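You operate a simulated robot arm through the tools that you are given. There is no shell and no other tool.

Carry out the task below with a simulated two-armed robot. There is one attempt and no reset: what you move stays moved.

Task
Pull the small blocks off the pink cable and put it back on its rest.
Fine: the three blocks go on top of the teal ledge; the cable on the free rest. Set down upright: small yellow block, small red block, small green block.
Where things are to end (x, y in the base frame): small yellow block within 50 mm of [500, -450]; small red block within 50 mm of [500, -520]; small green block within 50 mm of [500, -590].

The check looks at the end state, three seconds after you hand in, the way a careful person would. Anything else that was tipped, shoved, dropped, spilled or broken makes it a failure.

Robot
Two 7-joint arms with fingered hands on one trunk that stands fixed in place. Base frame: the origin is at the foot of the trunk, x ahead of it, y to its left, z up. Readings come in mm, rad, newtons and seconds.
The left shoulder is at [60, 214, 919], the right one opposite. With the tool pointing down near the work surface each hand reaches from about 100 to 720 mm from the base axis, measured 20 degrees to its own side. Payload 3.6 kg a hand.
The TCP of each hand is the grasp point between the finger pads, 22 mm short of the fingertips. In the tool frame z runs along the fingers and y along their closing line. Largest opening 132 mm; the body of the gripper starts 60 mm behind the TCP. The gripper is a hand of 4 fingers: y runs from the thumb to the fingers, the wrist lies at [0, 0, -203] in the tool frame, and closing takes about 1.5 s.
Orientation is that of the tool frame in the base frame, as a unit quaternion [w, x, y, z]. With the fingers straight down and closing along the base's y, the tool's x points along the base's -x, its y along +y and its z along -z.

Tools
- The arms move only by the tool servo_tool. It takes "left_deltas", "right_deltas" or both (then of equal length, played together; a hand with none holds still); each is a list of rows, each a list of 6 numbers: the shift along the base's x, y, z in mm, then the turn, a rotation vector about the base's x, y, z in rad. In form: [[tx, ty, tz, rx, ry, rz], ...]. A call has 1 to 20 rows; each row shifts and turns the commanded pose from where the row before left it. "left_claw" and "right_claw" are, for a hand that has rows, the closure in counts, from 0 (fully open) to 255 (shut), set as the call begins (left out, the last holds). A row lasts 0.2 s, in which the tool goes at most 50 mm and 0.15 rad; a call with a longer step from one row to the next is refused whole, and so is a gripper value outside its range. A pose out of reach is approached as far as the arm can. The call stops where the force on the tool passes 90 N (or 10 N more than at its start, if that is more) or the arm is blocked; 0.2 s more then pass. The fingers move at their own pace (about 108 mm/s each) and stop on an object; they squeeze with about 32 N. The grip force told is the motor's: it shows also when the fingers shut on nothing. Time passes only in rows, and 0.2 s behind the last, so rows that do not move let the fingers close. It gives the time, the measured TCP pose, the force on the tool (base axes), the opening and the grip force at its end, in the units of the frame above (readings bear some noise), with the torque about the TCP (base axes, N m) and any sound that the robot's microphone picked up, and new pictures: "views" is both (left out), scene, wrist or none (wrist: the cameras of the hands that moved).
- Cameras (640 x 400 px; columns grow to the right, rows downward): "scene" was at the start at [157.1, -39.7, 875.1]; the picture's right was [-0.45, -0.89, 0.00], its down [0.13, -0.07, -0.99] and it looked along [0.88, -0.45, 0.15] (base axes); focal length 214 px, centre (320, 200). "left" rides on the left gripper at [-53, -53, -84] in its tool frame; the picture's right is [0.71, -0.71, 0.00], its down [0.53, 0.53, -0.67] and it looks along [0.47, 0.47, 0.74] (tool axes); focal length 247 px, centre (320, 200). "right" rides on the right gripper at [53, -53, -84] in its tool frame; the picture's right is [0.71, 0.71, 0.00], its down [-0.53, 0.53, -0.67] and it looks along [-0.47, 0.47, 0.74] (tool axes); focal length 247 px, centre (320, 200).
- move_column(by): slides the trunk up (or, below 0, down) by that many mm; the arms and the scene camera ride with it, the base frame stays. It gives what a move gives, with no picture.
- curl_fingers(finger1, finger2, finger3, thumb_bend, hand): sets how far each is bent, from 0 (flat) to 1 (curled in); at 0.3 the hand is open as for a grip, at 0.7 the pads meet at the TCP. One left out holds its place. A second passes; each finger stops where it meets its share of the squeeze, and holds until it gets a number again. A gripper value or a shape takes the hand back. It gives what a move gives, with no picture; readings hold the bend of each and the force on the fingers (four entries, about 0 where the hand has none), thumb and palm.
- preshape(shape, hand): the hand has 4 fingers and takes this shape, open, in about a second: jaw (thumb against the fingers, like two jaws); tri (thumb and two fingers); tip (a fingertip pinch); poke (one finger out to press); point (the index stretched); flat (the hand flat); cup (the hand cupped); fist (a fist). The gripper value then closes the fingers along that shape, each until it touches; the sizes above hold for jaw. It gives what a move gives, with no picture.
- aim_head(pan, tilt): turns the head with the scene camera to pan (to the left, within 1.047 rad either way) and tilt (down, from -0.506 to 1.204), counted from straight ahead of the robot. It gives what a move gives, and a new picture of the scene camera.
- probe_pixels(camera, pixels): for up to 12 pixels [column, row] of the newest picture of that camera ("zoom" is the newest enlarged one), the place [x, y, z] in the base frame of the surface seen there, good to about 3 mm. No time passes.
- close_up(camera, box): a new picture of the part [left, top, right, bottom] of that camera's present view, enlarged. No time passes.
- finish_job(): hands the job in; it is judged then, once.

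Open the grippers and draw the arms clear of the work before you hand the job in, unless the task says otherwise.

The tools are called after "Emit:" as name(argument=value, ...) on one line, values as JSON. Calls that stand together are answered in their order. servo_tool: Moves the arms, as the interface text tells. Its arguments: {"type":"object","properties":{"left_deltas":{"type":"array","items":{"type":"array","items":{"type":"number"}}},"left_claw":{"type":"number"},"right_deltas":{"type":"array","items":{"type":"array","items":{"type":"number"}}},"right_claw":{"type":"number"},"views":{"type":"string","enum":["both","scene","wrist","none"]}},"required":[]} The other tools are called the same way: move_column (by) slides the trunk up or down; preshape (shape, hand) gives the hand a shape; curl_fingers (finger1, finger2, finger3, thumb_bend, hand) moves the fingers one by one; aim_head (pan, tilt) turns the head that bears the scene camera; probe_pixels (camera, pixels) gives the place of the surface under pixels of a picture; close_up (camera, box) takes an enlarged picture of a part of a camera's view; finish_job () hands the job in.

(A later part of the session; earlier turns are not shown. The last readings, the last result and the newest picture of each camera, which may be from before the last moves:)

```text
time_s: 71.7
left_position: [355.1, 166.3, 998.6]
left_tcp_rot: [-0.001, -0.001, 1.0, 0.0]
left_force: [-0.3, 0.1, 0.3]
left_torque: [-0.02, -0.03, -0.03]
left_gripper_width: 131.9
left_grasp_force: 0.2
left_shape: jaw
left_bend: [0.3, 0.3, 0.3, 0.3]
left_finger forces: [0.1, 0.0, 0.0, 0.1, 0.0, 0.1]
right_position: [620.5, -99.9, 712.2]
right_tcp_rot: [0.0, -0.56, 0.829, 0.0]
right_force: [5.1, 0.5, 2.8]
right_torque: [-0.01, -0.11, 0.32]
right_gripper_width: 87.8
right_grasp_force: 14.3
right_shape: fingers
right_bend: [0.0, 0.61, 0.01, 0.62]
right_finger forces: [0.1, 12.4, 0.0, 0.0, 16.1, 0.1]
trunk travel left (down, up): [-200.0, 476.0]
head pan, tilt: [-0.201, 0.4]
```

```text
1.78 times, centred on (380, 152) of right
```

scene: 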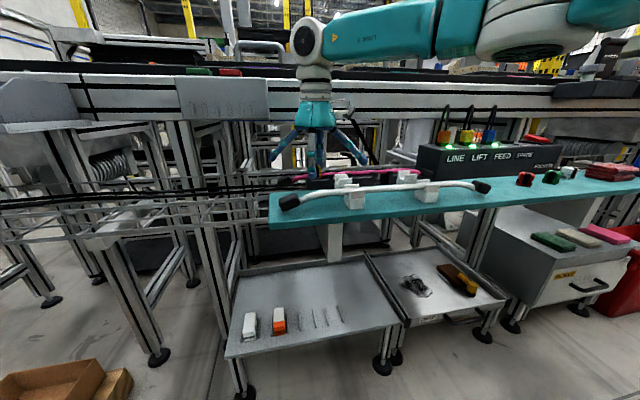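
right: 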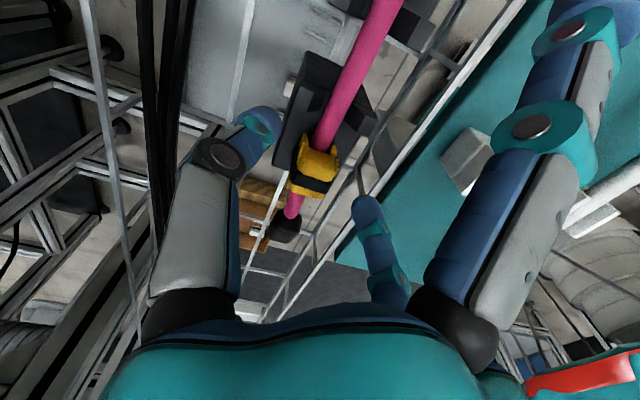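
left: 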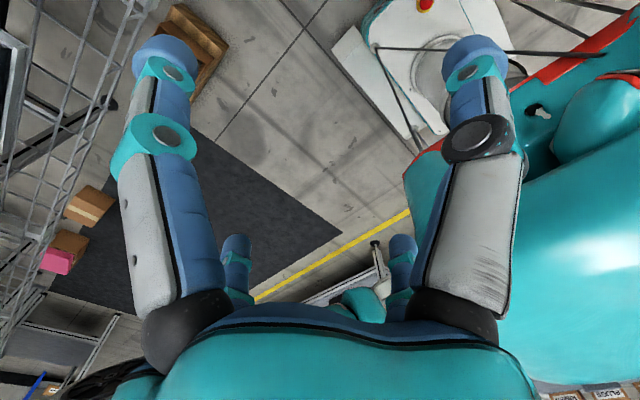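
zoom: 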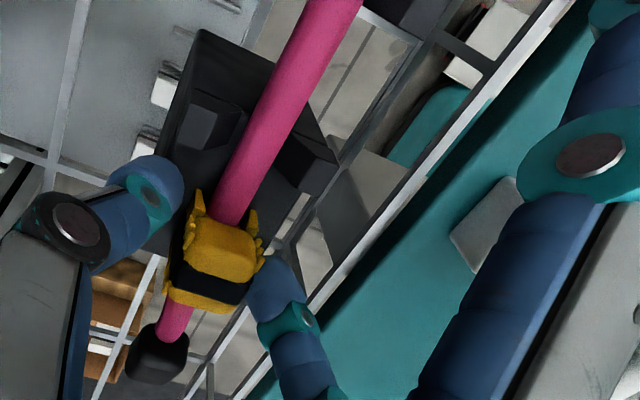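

Yellow is pinched at ~14 N. I pull slowly upward.

Emit:
servo_tool(right_deltas=[[0, 0, 2, 0, 0, 0], [0, 0, 2, 0, 0, 0], [0, 0, 2, 0, 0, 0], [0, 0, 2, 0, 0, 0], [0, 0, 0, 0, 0, 0]], views="none")

Emit:
close_up(camera="right", box=[200, 40, 560, 265])

Emit:
close_up(camera="scene", box=[250, 110, 390, 210])

```text
time_s: 72.9
left_position: [356.5, 167.4, 998.7]
left_tcp_rot: [-0.002, -0.001, 1.0, 0.0]
left_force: [0.4, 0.8, -0.1]
left_torque: [0.02, 0.0, 0.01]
left_gripper_width: 132.1
left_grasp_force: 0.1
left_shape: jaw
left_bend: [0.3, 0.3, 0.3, 0.3]
left_finger forces: [0.0, 0.0, 0.0, 0.0, 0.0, 0.0]
right_position: [619.8, -100.2, 720.0]
right_tcp_rot: [-0.001, -0.56, 0.829, 0.001]
right_force: [-0.3, -0.5, -0.4]
right_torque: [0.04, 0.0, 0.0]
right_gripper_width: 85.7
right_grasp_force: 7.6
right_shape: fingers
right_bend: [0.0, 0.63, 0.01, 0.68]
right_finger forces: [0.0, 7.7, 0.0, 0.0, 7.9, 0.0]
trunk travel left (down, up): [-200.0, 476.0]
head pan, tilt: [-0.201, 0.4]
```

```text
1.78 times, centred on (380, 152) of right
```

zoom: 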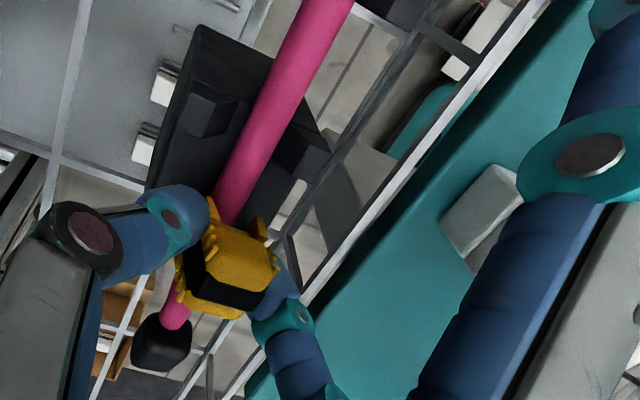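

```text
4.00 times, centred on (320, 160) of scene
```

zoom: 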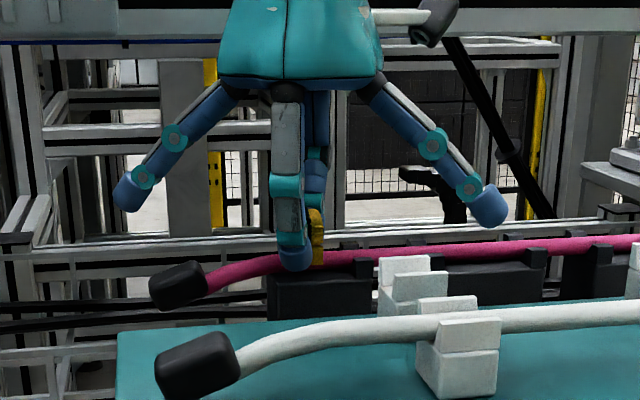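

Yellow is off and the cable still lies in its holders. I lift and carry it to (500,-447), turning to ~30°.

Emit:
servo_tool(right_deltas=[[0, 0, 8, 0, 0, 0], [0, 0, 20, 0, 0, 0], [0, 0, 25, 0, 0, 0], [0, 0, 22, 0, 0, 0], [-40, 0, 0, 0, 0, 0], [-40, 0, 0, 0, 0, 0], [-40, 0, 0, 0, 0, 0], [0, -40, 0, 0, 0, -0.133], [0, -40, 0, 0, 0, -0.133], [0, -40, 0, 0, 0, -0.133], [0, -40, 0, 0, 0, -0.133], [0, -40, 0, 0, 0, -0.131], [0, -40, 0, 0, 0, 0], [0, -40, 0, 0, 0, 0], [0, -40, 0, 0, 0, 0], [0, -26, 0, 0, 0, 0], [0, 0, -15, 0, 0, 0], [0, 0, -20, 0, 0, 0], [0, 0, 0, 0, 0, 0]])

Emit:
aim_head(pan=-0.75, tilt=0.3)

Emit:
close_up(camera="scene", box=[290, 120, 390, 200])

```text
time_s: 76.9
left_position: [355.9, 166.6, 999.0]
left_tcp_rot: [-0.001, 0.0, 1.0, 0.0]
left_force: [0.5, 0.7, -0.2]
left_torque: [0.01, 0.02, -0.04]
left_gripper_width: 131.9
left_grasp_force: 0.0
left_shape: jaw
left_bend: [0.3, 0.3, 0.3, 0.3]
left_finger forces: [0.1, 0.1, 0.1, 0.0, 0.0, 0.0]
right_position: [500.8, -450.0, 758.8]
right_tcp_rot: [0.001, -0.26, 0.966, 0.0]
right_force: [0.1, 0.1, -0.2]
right_torque: [0.04, 0.0, 0.02]
right_gripper_width: 85.3
right_grasp_force: 7.1
right_shape: fingers
right_bend: [0.0, 0.63, 0.01, 0.67]
right_finger forces: [0.0, 7.7, 0.1, 0.0, 7.6, 0.1]
trunk travel left (down, up): [-200.0, 476.0]
head pan, tilt: [-0.201, 0.4]
```

scene: 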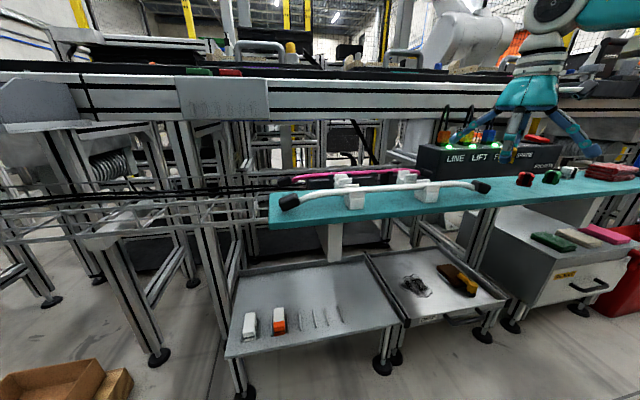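
right: 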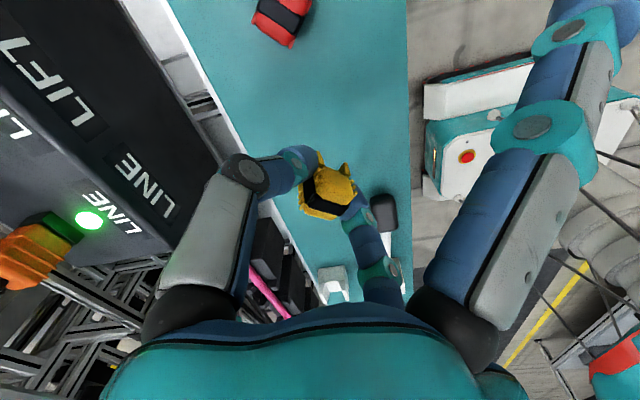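

```text
time_s: 77.9
left_position: [355.2, 167.7, 1000.0]
left_tcp_rot: [-0.001, -0.001, 1.0, -0.001]
left_force: [-0.2, -0.4, -0.1]
left_torque: [0.01, 0.01, 0.0]
left_gripper_width: 132.0
left_grasp_force: 0.0
left_shape: jaw
left_bend: [0.3, 0.3, 0.3, 0.3]
left_finger forces: [0.1, 0.0, 0.0, 0.0, 0.0, 0.1]
right_position: [499.5, -449.5, 758.1]
right_tcp_rot: [0.0, -0.26, 0.966, 0.0]
right_force: [0.1, 0.3, 0.3]
right_torque: [-0.01, 0.02, 0.02]
right_gripper_width: 85.4
right_grasp_force: 7.2
right_shape: fingers
right_bend: [0.0, 0.63, 0.01, 0.67]
right_finger forces: [0.0, 7.8, 0.1, 0.1, 7.6, 0.1]
trunk travel left (down, up): [-200.0, 476.0]
head pan, tilt: [-0.75, 0.3]
```

scene: 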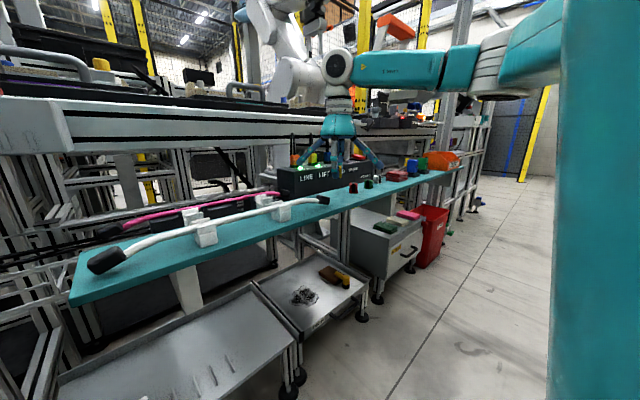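

```text
5.00 times, centred on (340, 160) of scene
```

zoom: 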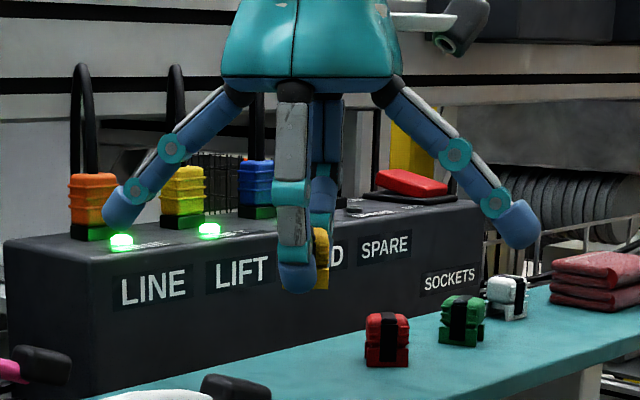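

Yellow hangs at (500,-450). I nudge to y≈-453 to keep off the pink cable's cap and lower to z≈708.

Emit:
servo_tool(right_deltas=[[0, -3, -15, 0, 0, 0], [0, 0, -15, 0, 0, 0], [0, 0, -12, 0, 0, 0], [0, 0, -6, 0, 0, 0], [0, 0, -1.5, 0, 0, 0], [0, 0, 0, 0, 0, 0]], views="none")

Emit:
close_up(camera="scene", box=[300, 150, 380, 205])

Emit:
servo_tool(right_deltas=[[0, 0, -1, 0, 0, 0], [0, 0, 0, 0, 0, 0]], views="none")

```text
time_s: 79.3
left_position: [356.3, 167.1, 998.3]
left_tcp_rot: [-0.001, 0.0, 1.0, 0.0]
left_force: [-0.2, -0.9, -0.3]
left_torque: [-0.01, 0.0, 0.01]
left_gripper_width: 131.9
left_grasp_force: 0.0
left_shape: jaw
left_bend: [0.3, 0.3, 0.3, 0.3]
left_finger forces: [0.0, 0.1, 0.0, 0.0, 0.0, 0.0]
right_position: [499.1, -450.2, 709.0]
right_tcp_rot: [0.0, -0.26, 0.965, 0.0]
right_force: [0.3, -0.6, -0.2]
right_torque: [-0.01, -0.01, 0.01]
right_gripper_width: 85.0
right_grasp_force: 7.7
right_shape: fingers
right_bend: [0.0, 0.63, 0.01, 0.67]
right_finger forces: [0.0, 7.7, 0.0, 0.0, 7.7, 0.0]
trunk travel left (down, up): [-200.0, 476.0]
head pan, tilt: [-0.75, 0.3]
```

```text
7.27 times, centred on (340, 178) of scene
```

zoom: 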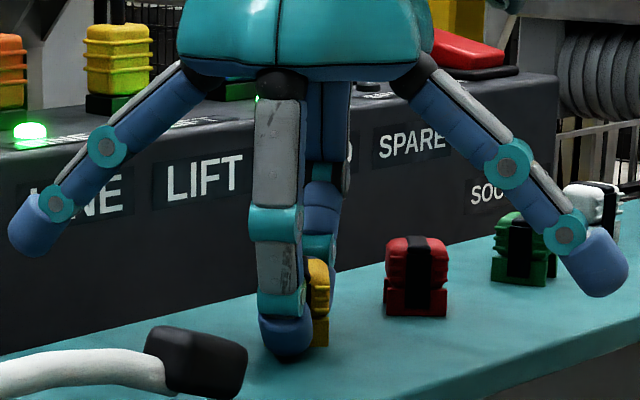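

```text
time_s: 79.9
left_position: [355.0, 166.9, 998.7]
left_tcp_rot: [0.0, 0.0, 1.0, 0.0]
left_force: [-0.4, -0.3, -0.1]
left_torque: [0.01, 0.01, 0.02]
left_gripper_width: 131.7
left_grasp_force: 0.0
left_shape: jaw
left_bend: [0.3, 0.3, 0.3, 0.3]
left_finger forces: [0.0, 0.0, 0.0, 0.1, 0.0, 0.1]
right_position: [498.5, -450.4, 708.1]
right_tcp_rot: [0.0, -0.259, 0.966, 0.0]
right_force: [0.2, -0.6, -0.1]
right_torque: [-0.02, 0.03, -0.03]
right_gripper_width: 85.2
right_grasp_force: 7.5
right_shape: fingers
right_bend: [0.0, 0.63, 0.01, 0.67]
right_finger forces: [0.1, 7.7, 0.0, 0.0, 7.7, 0.1]
trunk travel left (down, up): [-200.0, 476.0]
head pan, tilt: [-0.75, 0.3]
```

Still free; I continue stepping down until contact.

Emit:
servo_tool(right_deltas=[[0, 0, -1, 0, 0, 0], [0, 0, -1, 0, 0, 0], [0, 0, 0, 0, 0, 0]], views="none")

Emit:
close_up(camera="scene", box=[320, 170, 360, 200])

Emit:
close_up(camera="right", box=[220, 100, 440, 240])

```text
time_s: 80.7
left_position: [356.6, 167.1, 998.3]
left_tcp_rot: [-0.001, -0.001, 1.0, 0.001]
left_force: [-0.4, 0.1, -0.2]
left_torque: [-0.02, 0.03, -0.03]
left_gripper_width: 131.8
left_grasp_force: 0.0
left_shape: jaw
left_bend: [0.3, 0.3, 0.3, 0.3]
left_finger forces: [0.0, 0.1, 0.1, 0.0, 0.1, 0.0]
right_position: [498.2, -450.2, 707.7]
right_tcp_rot: [0.0, -0.26, 0.966, 0.001]
right_force: [-0.6, -0.2, 0.8]
right_torque: [0.02, -0.03, 0.03]
right_gripper_width: 85.1
right_grasp_force: 7.3
right_shape: fingers
right_bend: [0.0, 0.63, 0.01, 0.67]
right_finger forces: [0.0, 7.6, 0.0, 0.0, 7.8, 0.0]
trunk travel left (down, up): [-200.0, 476.0]
head pan, tilt: [-0.75, 0.3]
```

```text
13.33 times, centred on (340, 185) of scene
```

zoom: 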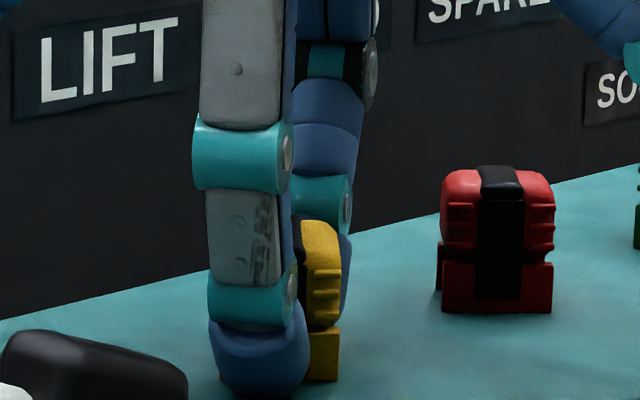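

```text
2.86 times, centred on (330, 170) of right
```

zoom: 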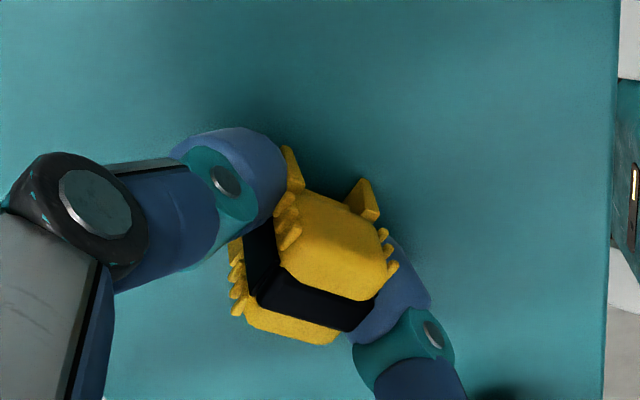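

Feet nearly touch and the block is upright. One more 1 mm step, then release.

Emit:
servo_tool(right_deltas=[[0, 0, -1, 0, 0, 0], [0, 0, -0.5, 0, 0, 0], [0, 0, 0, 0, 0, 0]], views="none")

Emit:
curl_fingers(hand="right", finger2=0.58, thumb_bend=0.62)

Emit:
servo_tool(right_deltas=[[0, 0, 2, 0, 0, 0], [0, 0, 0, 0, 0, 0]], views="none")

Emit:
curl_fingers(hand="right", finger2=0.52, thumb_bend=0.53)

Emit:
close_up(camera="right", box=[220, 100, 440, 240])

```text
time_s: 81.5
left_position: [357.2, 166.8, 998.3]
left_tcp_rot: [-0.001, -0.001, 1.0, 0.001]
left_force: [-0.1, -0.4, -0.2]
left_torque: [0.02, -0.01, 0.0]
left_gripper_width: 132.1
left_grasp_force: 0.1
left_shape: jaw
left_bend: [0.3, 0.3, 0.3, 0.3]
left_finger forces: [0.0, 0.0, 0.0, 0.0, 0.0, 0.0]
right_position: [497.7, -449.6, 706.7]
right_tcp_rot: [0.001, -0.26, 0.966, -0.001]
right_force: [1.5, 0.2, 5.6]
right_torque: [0.09, -0.03, -0.03]
right_gripper_width: 85.6
right_grasp_force: 11.0
right_shape: fingers
right_bend: [0.0, 0.63, 0.01, 0.67]
right_finger forces: [0.0, 11.6, 0.0, 0.1, 9.6, 0.1]
trunk travel left (down, up): [-200.0, 476.0]
head pan, tilt: [-0.75, 0.3]
```

```text
time_s: 82.5
left_position: [355.2, 167.9, 1000.1]
left_tcp_rot: [-0.002, -0.001, 1.0, 0.0]
left_force: [-0.1, 0.5, 0.3]
left_torque: [-0.01, 0.0, 0.01]
left_gripper_width: 131.8
left_grasp_force: 0.0
left_shape: jaw
left_bend: [0.3, 0.3, 0.3, 0.3]
left_finger forces: [0.0, 0.0, 0.0, 0.0, 0.0, 0.0]
right_position: [498.3, -449.7, 706.2]
right_tcp_rot: [0.0, -0.259, 0.966, -0.001]
right_force: [2.8, -1.7, 10.9]
right_torque: [0.04, -0.05, -0.02]
right_gripper_width: 86.7
right_grasp_force: 5.2
right_shape: fingers
right_bend: [0.0, 0.62, 0.01, 0.63]
right_finger forces: [0.1, 6.4, 0.0, 0.0, 4.1, 0.0]
trunk travel left (down, up): [-200.0, 476.0]
head pan, tilt: [-0.75, 0.3]
```

```text
time_s: 83.1
left_position: [355.3, 167.5, 999.3]
left_tcp_rot: [-0.001, -0.001, 1.0, 0.0]
left_force: [-0.3, -0.2, 0.7]
left_torque: [-0.02, 0.0, 0.02]
left_gripper_width: 131.7
left_grasp_force: 0.1
left_shape: jaw
left_bend: [0.3, 0.3, 0.3, 0.3]
left_finger forces: [0.1, 0.0, 0.0, 0.0, 0.0, 0.1]
right_position: [497.8, -451.7, 706.6]
right_tcp_rot: [-0.001, -0.259, 0.966, 0.0]
right_force: [2.0, -0.9, 5.6]
right_torque: [0.05, 0.0, -0.02]
right_gripper_width: 86.9
right_grasp_force: 3.4
right_shape: fingers
right_bend: [0.0, 0.61, 0.01, 0.62]
right_finger forces: [0.0, 4.4, 0.1, 0.0, 0.7, 0.1]
trunk travel left (down, up): [-200.0, 476.0]
head pan, tilt: [-0.75, 0.3]
```

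```text
time_s: 84.1
left_position: [354.5, 167.5, 999.4]
left_tcp_rot: [0.0, 0.0, 1.0, 0.0]
left_force: [0.5, 0.2, -0.3]
left_torque: [-0.01, 0.02, 0.03]
left_gripper_width: 131.9
left_grasp_force: 0.1
left_shape: jaw
left_bend: [0.3, 0.3, 0.3, 0.3]
left_finger forces: [0.0, 0.0, 0.1, 0.0, 0.0, 0.0]
right_position: [497.5, -450.4, 709.2]
right_tcp_rot: [0.001, -0.26, 0.966, -0.001]
right_force: [-0.6, -0.1, 14.6]
right_torque: [0.05, 0.07, 0.01]
right_gripper_width: 90.2
right_grasp_force: 7.1
right_shape: fingers
right_bend: [0.0, 0.55, 0.01, 0.55]
right_finger forces: [0.0, 7.9, 0.0, 0.0, 5.6, 0.0]
trunk travel left (down, up): [-200.0, 476.0]
head pan, tilt: [-0.75, 0.3]
```

```text
2.86 times, centred on (330, 170) of right
```

zoom: 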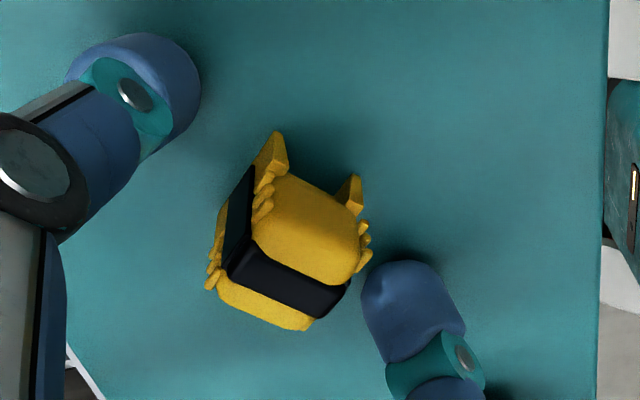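

Yellow is released upright. I rise, and go back to look at the pink cable, holders and free rest from above before lifting the cable.

Emit:
servo_tool(right_deltas=[[0, 0, 10, 0, 0, 0], [0, 0, 20, 0, 0, 0], [0, 0, 30, 0, 0, 0], [0, 0, 40, 0, 0, 0], [0, 30, 20, 0, 0, 0.12], [0, 40, 10, 0, 0, 0.13], [0, 40, 0, 0, 0, 0.13], [0, 40, 0, 0, 0, 0.13], [0, 30, 0, 0, 0, 0.13], [0, 0, 0, 0, 0, 0]])

Emit:
close_up(camera="scene", box=[300, 150, 420, 220])

```text
time_s: 86.3
left_position: [355.7, 168.8, 998.7]
left_tcp_rot: [-0.002, 0.001, 1.0, 0.0]
left_force: [-0.5, 0.1, -0.1]
left_torque: [-0.01, 0.02, -0.04]
left_gripper_width: 131.7
left_grasp_force: 0.1
left_shape: jaw
left_bend: [0.3, 0.3, 0.3, 0.3]
left_finger forces: [0.1, 0.1, 0.0, 0.0, 0.0, 0.0]
right_position: [495.4, -270.8, 837.7]
right_tcp_rot: [-0.001, -0.551, 0.834, -0.001]
right_force: [0.1, -0.6, 0.0]
right_torque: [0.0, -0.01, 0.01]
right_gripper_width: 91.8
right_grasp_force: 0.1
right_shape: fingers
right_bend: [0.0, 0.52, 0.01, 0.53]
right_finger forces: [0.0, 0.1, 0.0, 0.0, 0.0, 0.0]
trunk travel left (down, up): [-200.0, 476.0]
head pan, tilt: [-0.75, 0.3]
```

scene: 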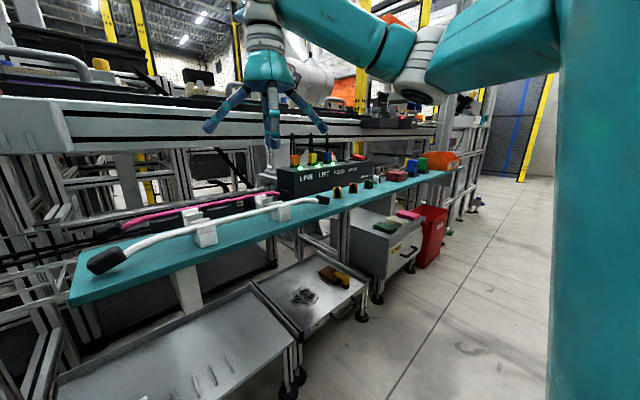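
right: 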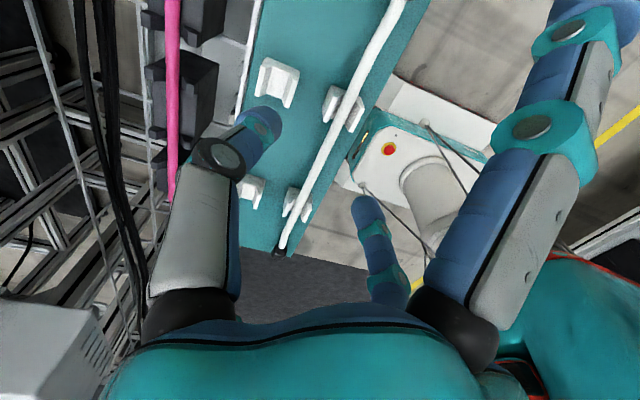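

```text
5.33 times, centred on (360, 185) of scene
```

zoom: 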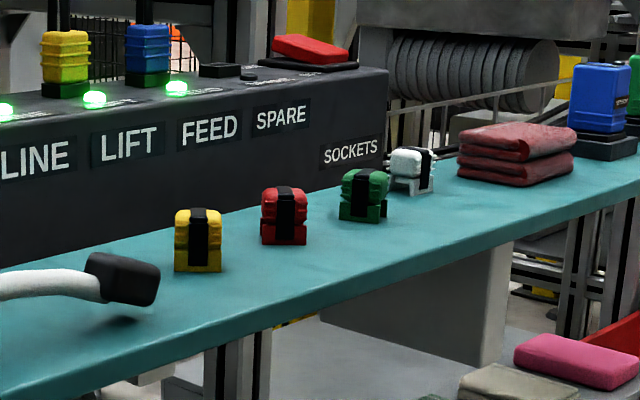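

All three blocks stand upright. Now I inspect the pink cable, holder gaps and rest forks from the wrist and head cameras.

Emit:
close_up(camera="right", box=[130, 0, 330, 125])

Emit:
probe_pixels(camera="zoom", pixels=[[415, 245], [430, 185], [435, 290], [520, 220], [510, 320], [470, 260], [70, 215], [70, 410], [280, 90], [285, 190], [200, 170], [150, 200]])

Emit:
aim_head(pan=-0.3, tilt=0.45)

Emit:
close_up(camera="scene", box=[240, 110, 420, 220])

```text
3.20 times, centred on (230, 62) of right
```

zoom: 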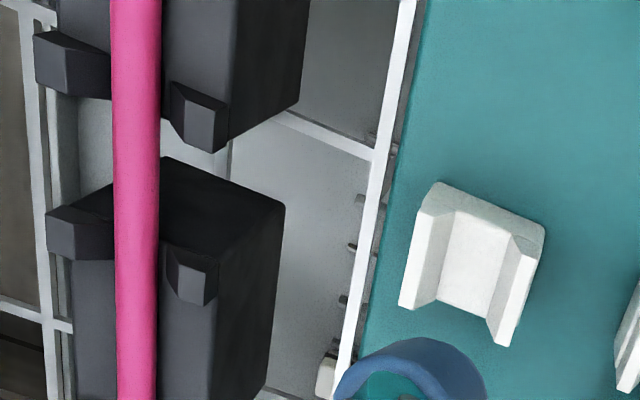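

```text
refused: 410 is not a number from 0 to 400
```

```text
time_s: 87.2
left_position: [356.4, 166.5, 999.2]
left_tcp_rot: [0.0, 0.0, 1.0, 0.001]
left_force: [0.1, 0.8, -0.5]
left_torque: [-0.01, -0.01, 0.01]
left_gripper_width: 132.1
left_grasp_force: 0.1
left_shape: jaw
left_bend: [0.3, 0.3, 0.3, 0.3]
left_finger forces: [0.0, 0.0, 0.0, 0.0, 0.1, 0.0]
right_position: [496.9, -271.8, 839.2]
right_tcp_rot: [0.0, -0.551, 0.835, 0.0]
right_force: [0.7, 0.5, 0.8]
right_torque: [-0.03, 0.02, 0.0]
right_gripper_width: 91.4
right_grasp_force: 0.0
right_shape: fingers
right_bend: [0.0, 0.52, 0.01, 0.53]
right_finger forces: [0.1, 0.0, 0.1, 0.0, 0.1, 0.0]
trunk travel left (down, up): [-200.0, 476.0]
head pan, tilt: [-0.3, 0.45]
```

scene: 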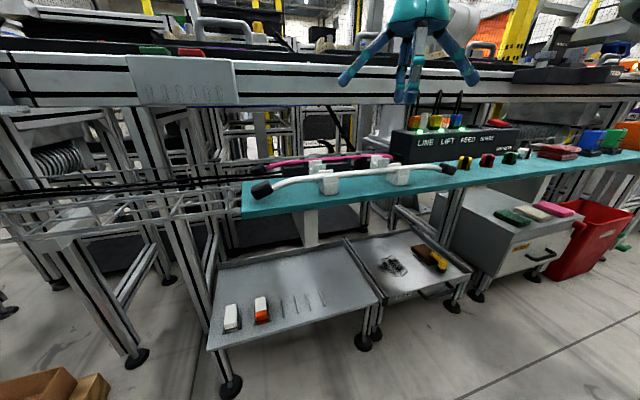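

```text
3.56 times, centred on (330, 165) of scene
```

zoom: 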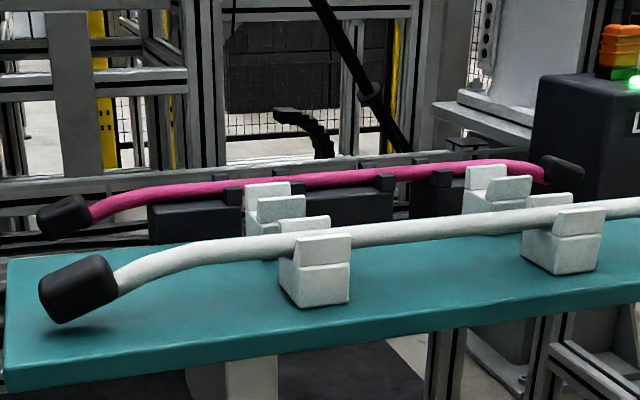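

I retake the wrist zoom and probe fork, cable edges and holder edges.

Emit:
close_up(camera="right", box=[130, 0, 330, 125])

Emit:
probe_pixels(camera="zoom", pixels=[[410, 245], [435, 190], [415, 300], [530, 235], [500, 325], [470, 260], [450, 290], [490, 220], [540, 230], [520, 280], [440, 240], [600, 150]])

Emit:
probe_pixels(camera="zoom", pixels=[[135, 140], [118, 140], [155, 140], [95, 200], [180, 175], [190, 165], [200, 140], [90, 90], [185, 120], [215, 145], [100, 130], [170, 160]])

Emit:
probe_pixels(camera="zoom", pixels=[[200, 20], [200, 60], [95, 20], [85, 300], [190, 330], [180, 240], [225, 230], [80, 215], [65, 45], [195, 100], [195, 280], [135, 300]])

```text
3.20 times, centred on (230, 62) of right
```

zoom: 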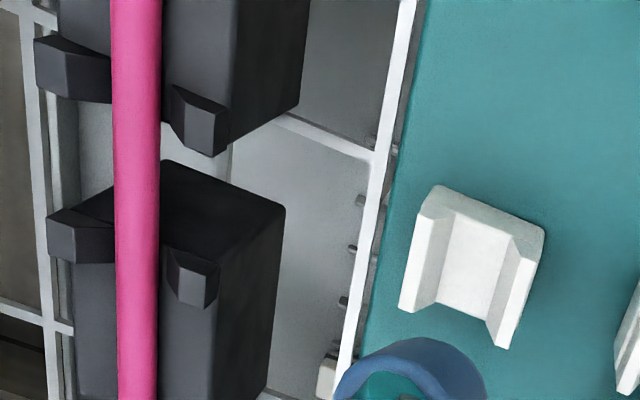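

```text
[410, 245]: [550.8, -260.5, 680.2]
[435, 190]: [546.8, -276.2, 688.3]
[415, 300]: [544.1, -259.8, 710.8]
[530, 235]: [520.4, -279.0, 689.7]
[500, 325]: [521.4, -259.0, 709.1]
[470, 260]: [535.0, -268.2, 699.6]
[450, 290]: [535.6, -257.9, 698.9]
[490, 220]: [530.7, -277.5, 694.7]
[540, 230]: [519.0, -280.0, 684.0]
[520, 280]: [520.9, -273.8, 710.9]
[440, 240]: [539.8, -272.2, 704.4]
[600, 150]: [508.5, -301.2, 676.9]
```

```text
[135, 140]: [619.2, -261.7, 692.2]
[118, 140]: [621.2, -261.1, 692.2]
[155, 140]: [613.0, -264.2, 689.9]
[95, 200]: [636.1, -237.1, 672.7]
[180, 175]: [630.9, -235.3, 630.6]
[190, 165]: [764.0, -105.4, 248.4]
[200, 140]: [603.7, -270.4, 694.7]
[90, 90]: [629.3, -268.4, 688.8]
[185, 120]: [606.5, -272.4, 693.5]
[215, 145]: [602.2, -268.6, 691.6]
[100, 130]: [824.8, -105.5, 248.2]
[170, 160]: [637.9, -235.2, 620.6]
```

```text
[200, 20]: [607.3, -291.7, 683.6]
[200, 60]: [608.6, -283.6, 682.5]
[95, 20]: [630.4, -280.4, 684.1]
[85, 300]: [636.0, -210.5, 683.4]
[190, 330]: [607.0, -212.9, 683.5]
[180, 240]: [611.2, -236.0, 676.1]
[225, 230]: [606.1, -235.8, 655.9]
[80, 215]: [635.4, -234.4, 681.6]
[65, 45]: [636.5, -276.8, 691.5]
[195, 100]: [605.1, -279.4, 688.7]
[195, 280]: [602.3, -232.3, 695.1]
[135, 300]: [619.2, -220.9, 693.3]
```

Fork geometry: prongs at x≈521/544, valley z≈698 at x≈532.5, y -280…-258. Holder top is 683.5, and the gap between holders runs y -268…-235, cable at x≈618, top ≈693. I'll pinch in that gap at y=-252 with closing exactly along x, side fingers curled fully in so they bear on the cable from above. First the hand shape at height.

Emit:
curl_fingers(hand="right", finger1=1.0, finger3=1.0, finger2=0.54, thumb_bend=0.54)

Emit:
curl_fingers(hand="right", finger1=1.0, finger3=1.0)

Emit:
servo_tool(right_deltas=[[30, 5, 0, 0, 0, 0.134], [30, 5, -10, 0, 0, 0.134], [30, 5, -15, 0, 0, 0.135], [31, 4, -20, 0, 0, 0], [0, 0, -20, 0, 0, 0], [0, 0, -15, 0, 0, 0], [0, 0, 0, 0, 0, 0]])

Emit:
close_up(camera="scene", box=[270, 70, 430, 180])

Emit:
close_up(camera="right", box=[200, 40, 560, 265])

```text
time_s: 88.2
left_position: [356.5, 166.5, 999.6]
left_tcp_rot: [0.0, 0.0, 1.0, -0.001]
left_force: [0.2, 0.3, 0.5]
left_torque: [-0.01, 0.02, -0.03]
left_gripper_width: 131.7
left_grasp_force: 0.0
left_shape: jaw
left_bend: [0.3, 0.3, 0.3, 0.3]
left_finger forces: [0.1, 0.0, 0.0, 0.0, 0.0, 0.0]
right_position: [496.2, -271.3, 837.1]
right_tcp_rot: [0.0, -0.551, 0.834, 0.0]
right_force: [-0.8, 0.7, -0.2]
right_torque: [0.01, 0.01, 0.01]
right_gripper_width: 20.9
right_grasp_force: 0.1
right_shape: fingers
right_bend: [0.8, 0.54, 0.81, 0.54]
right_finger forces: [0.1, 0.0, 0.0, 0.0, 0.1, 0.0]
trunk travel left (down, up): [-200.0, 476.0]
head pan, tilt: [-0.3, 0.45]
```

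```text
time_s: 89.2
left_position: [355.7, 166.8, 998.1]
left_tcp_rot: [-0.001, -0.001, 1.0, 0.0]
left_force: [-0.5, 0.3, 0.2]
left_torque: [0.01, -0.01, -0.01]
left_gripper_width: 131.8
left_grasp_force: 0.1
left_shape: jaw
left_bend: [0.3, 0.3, 0.3, 0.3]
left_finger forces: [0.0, 0.0, 0.0, 0.0, 0.0, 0.0]
right_position: [496.2, -271.0, 838.8]
right_tcp_rot: [0.0, -0.55, 0.835, 0.0]
right_force: [0.1, 0.4, -0.5]
right_torque: [-0.01, 0.01, 0.0]
right_gripper_width: 27.9
right_grasp_force: 0.1
right_shape: fingers
right_bend: [0.96, 0.54, 0.96, 0.54]
right_finger forces: [0.0, 0.1, 0.1, 0.0, 0.0, 0.0]
trunk travel left (down, up): [-200.0, 476.0]
head pan, tilt: [-0.3, 0.45]
```

```text
time_s: 90.8
left_position: [356.7, 166.6, 999.7]
left_tcp_rot: [-0.001, 0.0, 1.0, 0.001]
left_force: [1.0, 0.8, 0.1]
left_torque: [0.0, 0.01, -0.01]
left_gripper_width: 131.9
left_grasp_force: 0.1
left_shape: jaw
left_bend: [0.3, 0.3, 0.3, 0.3]
left_finger forces: [0.1, 0.1, 0.0, 0.1, 0.0, 0.0]
right_position: [616.6, -251.9, 754.7]
right_tcp_rot: [0.0, -0.707, 0.708, 0.0]
right_force: [0.0, -0.1, -0.4]
right_torque: [0.03, -0.03, 0.02]
right_gripper_width: 27.4
right_grasp_force: 0.0
right_shape: fingers
right_bend: [0.96, 0.54, 0.96, 0.54]
right_finger forces: [0.1, 0.1, 0.0, 0.1, 0.0, 0.0]
trunk travel left (down, up): [-200.0, 476.0]
head pan, tilt: [-0.3, 0.45]
```

scene: 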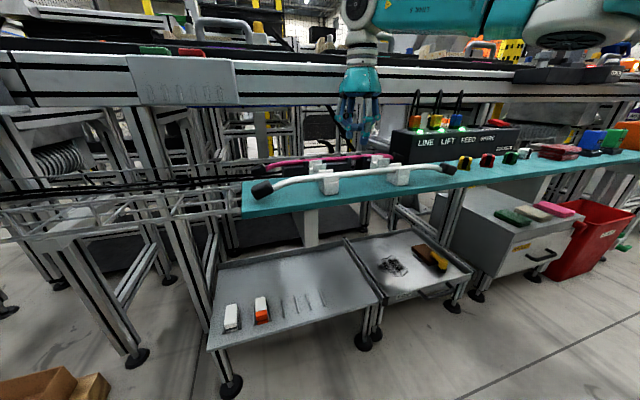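
right: 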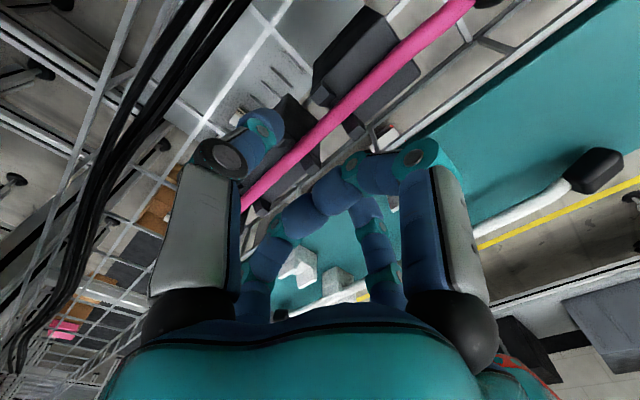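

```text
3.64 times, centred on (350, 125) of scene
```

zoom: 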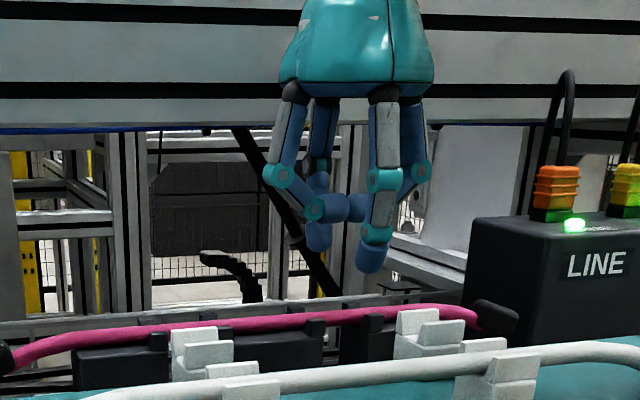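

```text
1.78 times, centred on (380, 152) of right
```

zoom: 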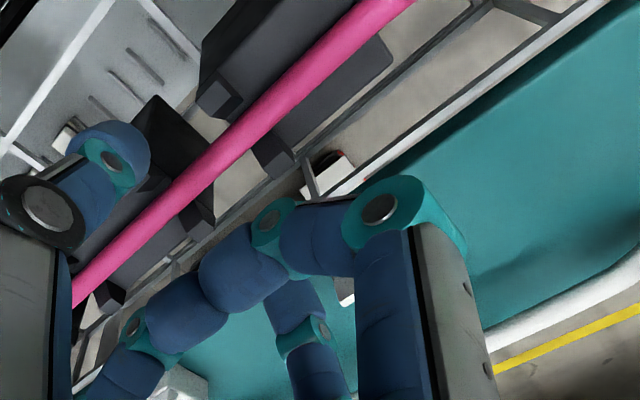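

Hand is aligned (θ=90°) over the gap. I descend to TCP z≈704 first, watching force.

Emit:
servo_tool(right_deltas=[[1.4, 0, -15, 0, 0, 0], [0, 0, -15, 0, 0, 0], [0, 0, -12, 0, 0, 0], [0, 0, -8, 0, 0, 0], [0, 0, 0, 0, 0, 0]])

Emit:
close_up(camera="scene", box=[310, 100, 430, 190])

Emit:
close_up(camera="right", box=[200, 40, 560, 265])

```text
time_s: 92.0
left_position: [355.1, 165.6, 998.3]
left_tcp_rot: [-0.001, 0.0, 1.0, 0.0]
left_force: [-0.6, 0.4, -0.4]
left_torque: [0.02, 0.01, -0.01]
left_gripper_width: 131.8
left_grasp_force: 0.0
left_shape: jaw
left_bend: [0.3, 0.3, 0.3, 0.3]
left_finger forces: [0.0, 0.0, 0.1, 0.0, 0.1, 0.0]
right_position: [620.9, -250.6, 707.2]
right_tcp_rot: [0.0, -0.707, 0.708, 0.0]
right_force: [-1.1, 0.1, 0.2]
right_torque: [-0.01, 0.0, -0.02]
right_gripper_width: 27.6
right_grasp_force: 0.0
right_shape: fingers
right_bend: [0.96, 0.54, 0.96, 0.54]
right_finger forces: [0.0, 0.1, 0.0, 0.0, 0.0, 0.0]
trunk travel left (down, up): [-200.0, 476.0]
head pan, tilt: [-0.3, 0.45]
```

scene: 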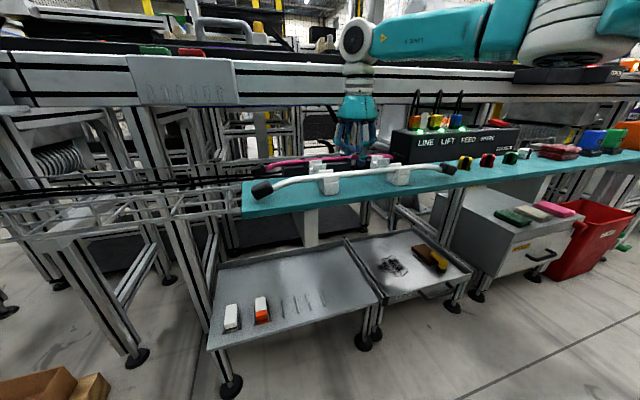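
right: 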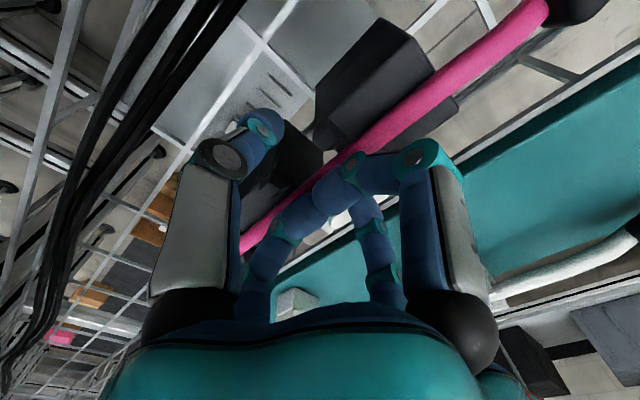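

```text
4.44 times, centred on (370, 145) of scene
```

zoom: 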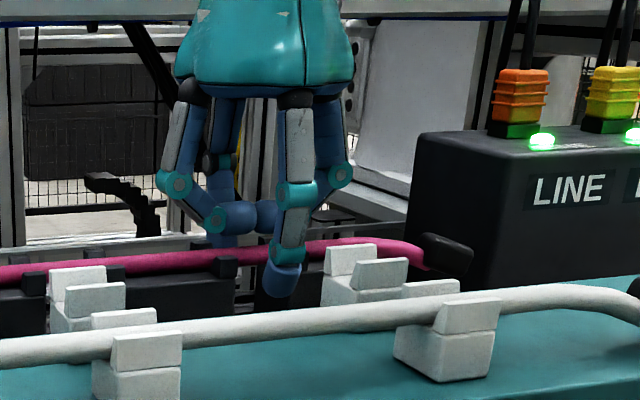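

```text
1.78 times, centred on (380, 152) of right
```

zoom: 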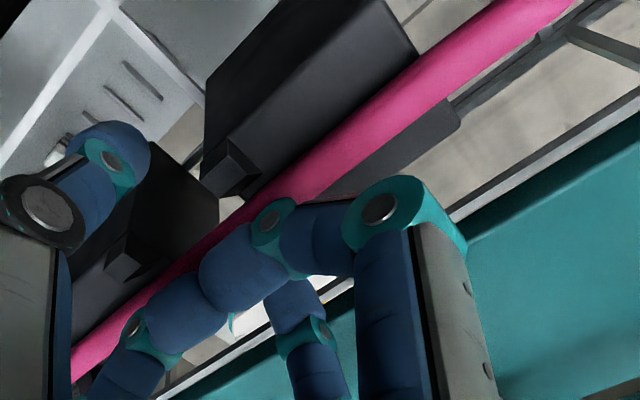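

Free of contact, fingers in the gap. I fine-adjust and lower to z≈700, in small steps.

Emit:
servo_tool(right_deltas=[[-1.5, -1, -3, 0, 0, 0], [0, 0, -2, 0, 0, 0], [0, 0, -2, 0, 0, 0], [0, 0, 0, 0, 0, 0]], views="none")

Emit:
close_up(camera="scene", box=[330, 125, 400, 175])

```text
time_s: 93.0
left_position: [356.4, 167.1, 998.9]
left_tcp_rot: [-0.001, -0.001, 1.0, 0.0]
left_force: [-0.3, -0.2, -0.4]
left_torque: [-0.01, 0.02, 0.01]
left_gripper_width: 132.0
left_grasp_force: 0.0
left_shape: jaw
left_bend: [0.3, 0.3, 0.3, 0.3]
left_finger forces: [0.0, 0.0, 0.0, 0.0, 0.0, 0.0]
right_position: [619.4, -251.3, 699.7]
right_tcp_rot: [-0.001, -0.707, 0.708, 0.0]
right_force: [-0.5, 0.8, 0.6]
right_torque: [-0.01, 0.03, 0.01]
right_gripper_width: 27.7
right_grasp_force: 0.0
right_shape: fingers
right_bend: [0.96, 0.54, 0.96, 0.54]
right_finger forces: [0.0, 0.0, 0.0, 0.1, 0.0, 0.1]
trunk travel left (down, up): [-200.0, 476.0]
head pan, tilt: [-0.3, 0.45]
```

```text
8.00 times, centred on (365, 150) of scene
```

zoom: 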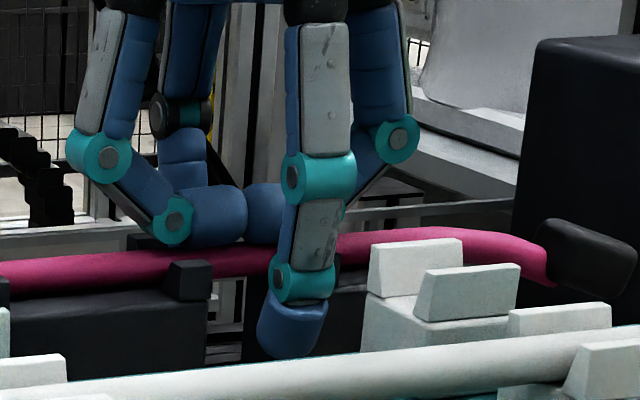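

The curled fingers are just above the cable. I step down a little to light contact, then pinch.

Emit:
servo_tool(right_deltas=[[-0.5, -0.5, -1.5, 0, 0, 0], [0, 0, 0, 0, 0, 0]], views="none")

Emit:
curl_fingers(hand="right", finger2=0.8, thumb_bend=0.8)

Emit:
close_up(camera="scene", box=[330, 125, 400, 175])

Emit:
close_up(camera="right", box=[200, 40, 560, 265])

```text
time_s: 93.6
left_position: [355.8, 167.3, 999.1]
left_tcp_rot: [-0.001, -0.001, 1.0, 0.0]
left_force: [-0.9, 0.2, 0.3]
left_torque: [0.0, 0.01, -0.02]
left_gripper_width: 131.8
left_grasp_force: 0.0
left_shape: jaw
left_bend: [0.3, 0.3, 0.3, 0.3]
left_finger forces: [0.0, 0.1, 0.0, 0.0, 0.1, 0.1]
right_position: [618.9, -253.0, 698.1]
right_tcp_rot: [-0.001, -0.706, 0.708, -0.001]
right_force: [-0.4, 0.5, 0.8]
right_torque: [-0.01, 0.0, 0.0]
right_gripper_width: 27.8
right_grasp_force: 0.1
right_shape: fingers
right_bend: [0.96, 0.54, 0.96, 0.54]
right_finger forces: [0.0, 0.0, 0.0, 0.0, 0.1, 0.0]
trunk travel left (down, up): [-200.0, 476.0]
head pan, tilt: [-0.3, 0.45]
```

```text
time_s: 94.6
left_position: [356.7, 166.1, 998.4]
left_tcp_rot: [0.0, -0.001, 1.0, 0.0]
left_force: [-0.4, -0.5, 1.4]
left_torque: [0.0, 0.03, 0.0]
left_gripper_width: 132.0
left_grasp_force: 0.1
left_shape: jaw
left_bend: [0.3, 0.3, 0.3, 0.3]
left_finger forces: [0.0, 0.0, 0.0, 0.1, 0.0, 0.0]
right_position: [620.6, -251.8, 699.3]
right_tcp_rot: [0.0, -0.706, 0.708, 0.0]
right_force: [0.7, 0.4, -0.9]
right_torque: [-0.04, -0.03, -0.02]
right_gripper_width: 6.9
right_grasp_force: 13.0
right_shape: fingers
right_bend: [0.97, 0.72, 0.97, 0.71]
right_finger forces: [5.3, 7.9, 4.1, 0.1, 8.9, 0.1]
trunk travel left (down, up): [-200.0, 476.0]
head pan, tilt: [-0.3, 0.45]
```

```text
8.00 times, centred on (365, 150) of scene
```

zoom: 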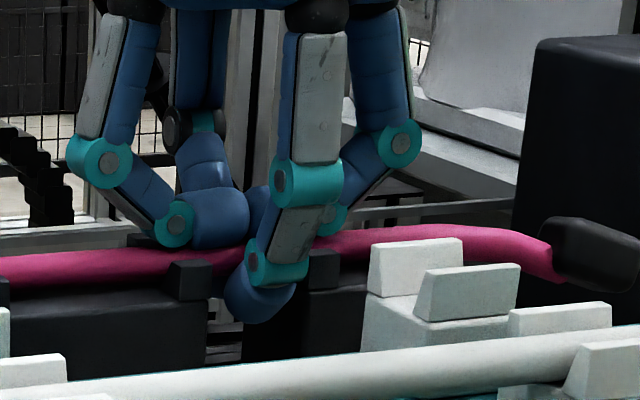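

```text
1.78 times, centred on (380, 152) of right
```

zoom: 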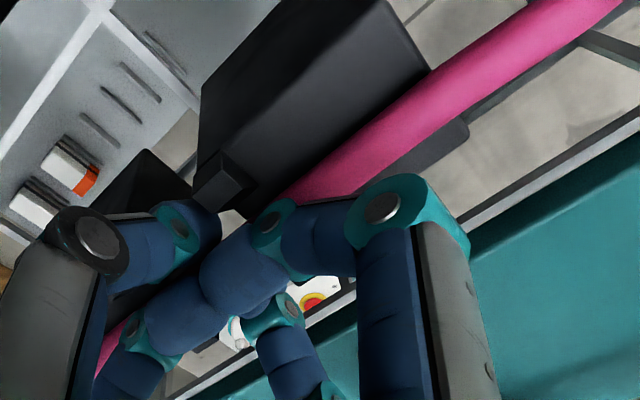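

A cage grip: pinch pair closed under/around the cable (8-9 N) with the curled pair bearing on top (4-5 N). I lift gently 6 mm and look.

Emit:
servo_tool(right_deltas=[[0, 0, 2, 0, 0, 0], [0, 0, 2, 0, 0, 0], [0, 0, 2, 0, 0, 0], [0, 0, 2, 0, 0, 0], [0, 0, 0, 0, 0, 0]])

Emit:
close_up(camera="scene", box=[240, 110, 420, 220])

```text
time_s: 95.8
left_position: [356.1, 166.7, 999.2]
left_tcp_rot: [-0.001, -0.001, 1.0, 0.0]
left_force: [0.6, -0.2, -0.5]
left_torque: [0.04, 0.0, -0.03]
left_gripper_width: 131.9
left_grasp_force: 0.1
left_shape: jaw
left_bend: [0.3, 0.3, 0.3, 0.3]
left_finger forces: [0.0, 0.1, 0.1, 0.0, 0.1, 0.0]
right_position: [619.4, -254.7, 708.4]
right_tcp_rot: [0.0, 0.707, -0.707, -0.001]
right_force: [0.2, 0.2, -0.2]
right_torque: [-0.08, -0.01, -0.03]
right_gripper_width: 7.0
right_grasp_force: 13.3
right_shape: fingers
right_bend: [0.97, 0.72, 0.97, 0.71]
right_finger forces: [5.2, 7.8, 4.0, 0.0, 8.7, 0.0]
trunk travel left (down, up): [-200.0, 476.0]
head pan, tilt: [-0.3, 0.45]
```

scene: 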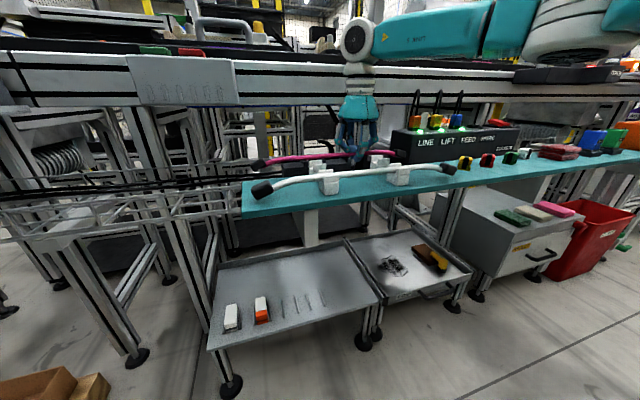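
right: 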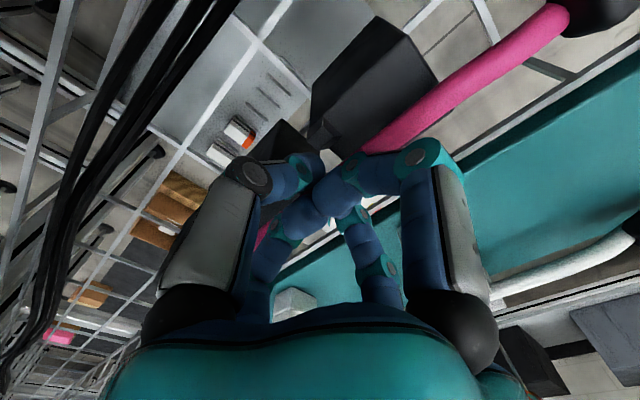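

```text
3.56 times, centred on (330, 165) of scene
```

zoom: 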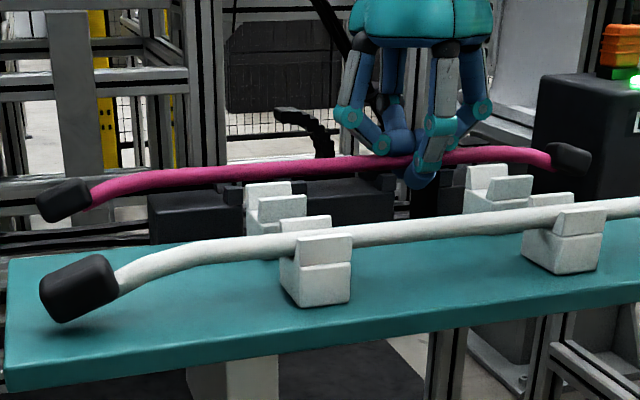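

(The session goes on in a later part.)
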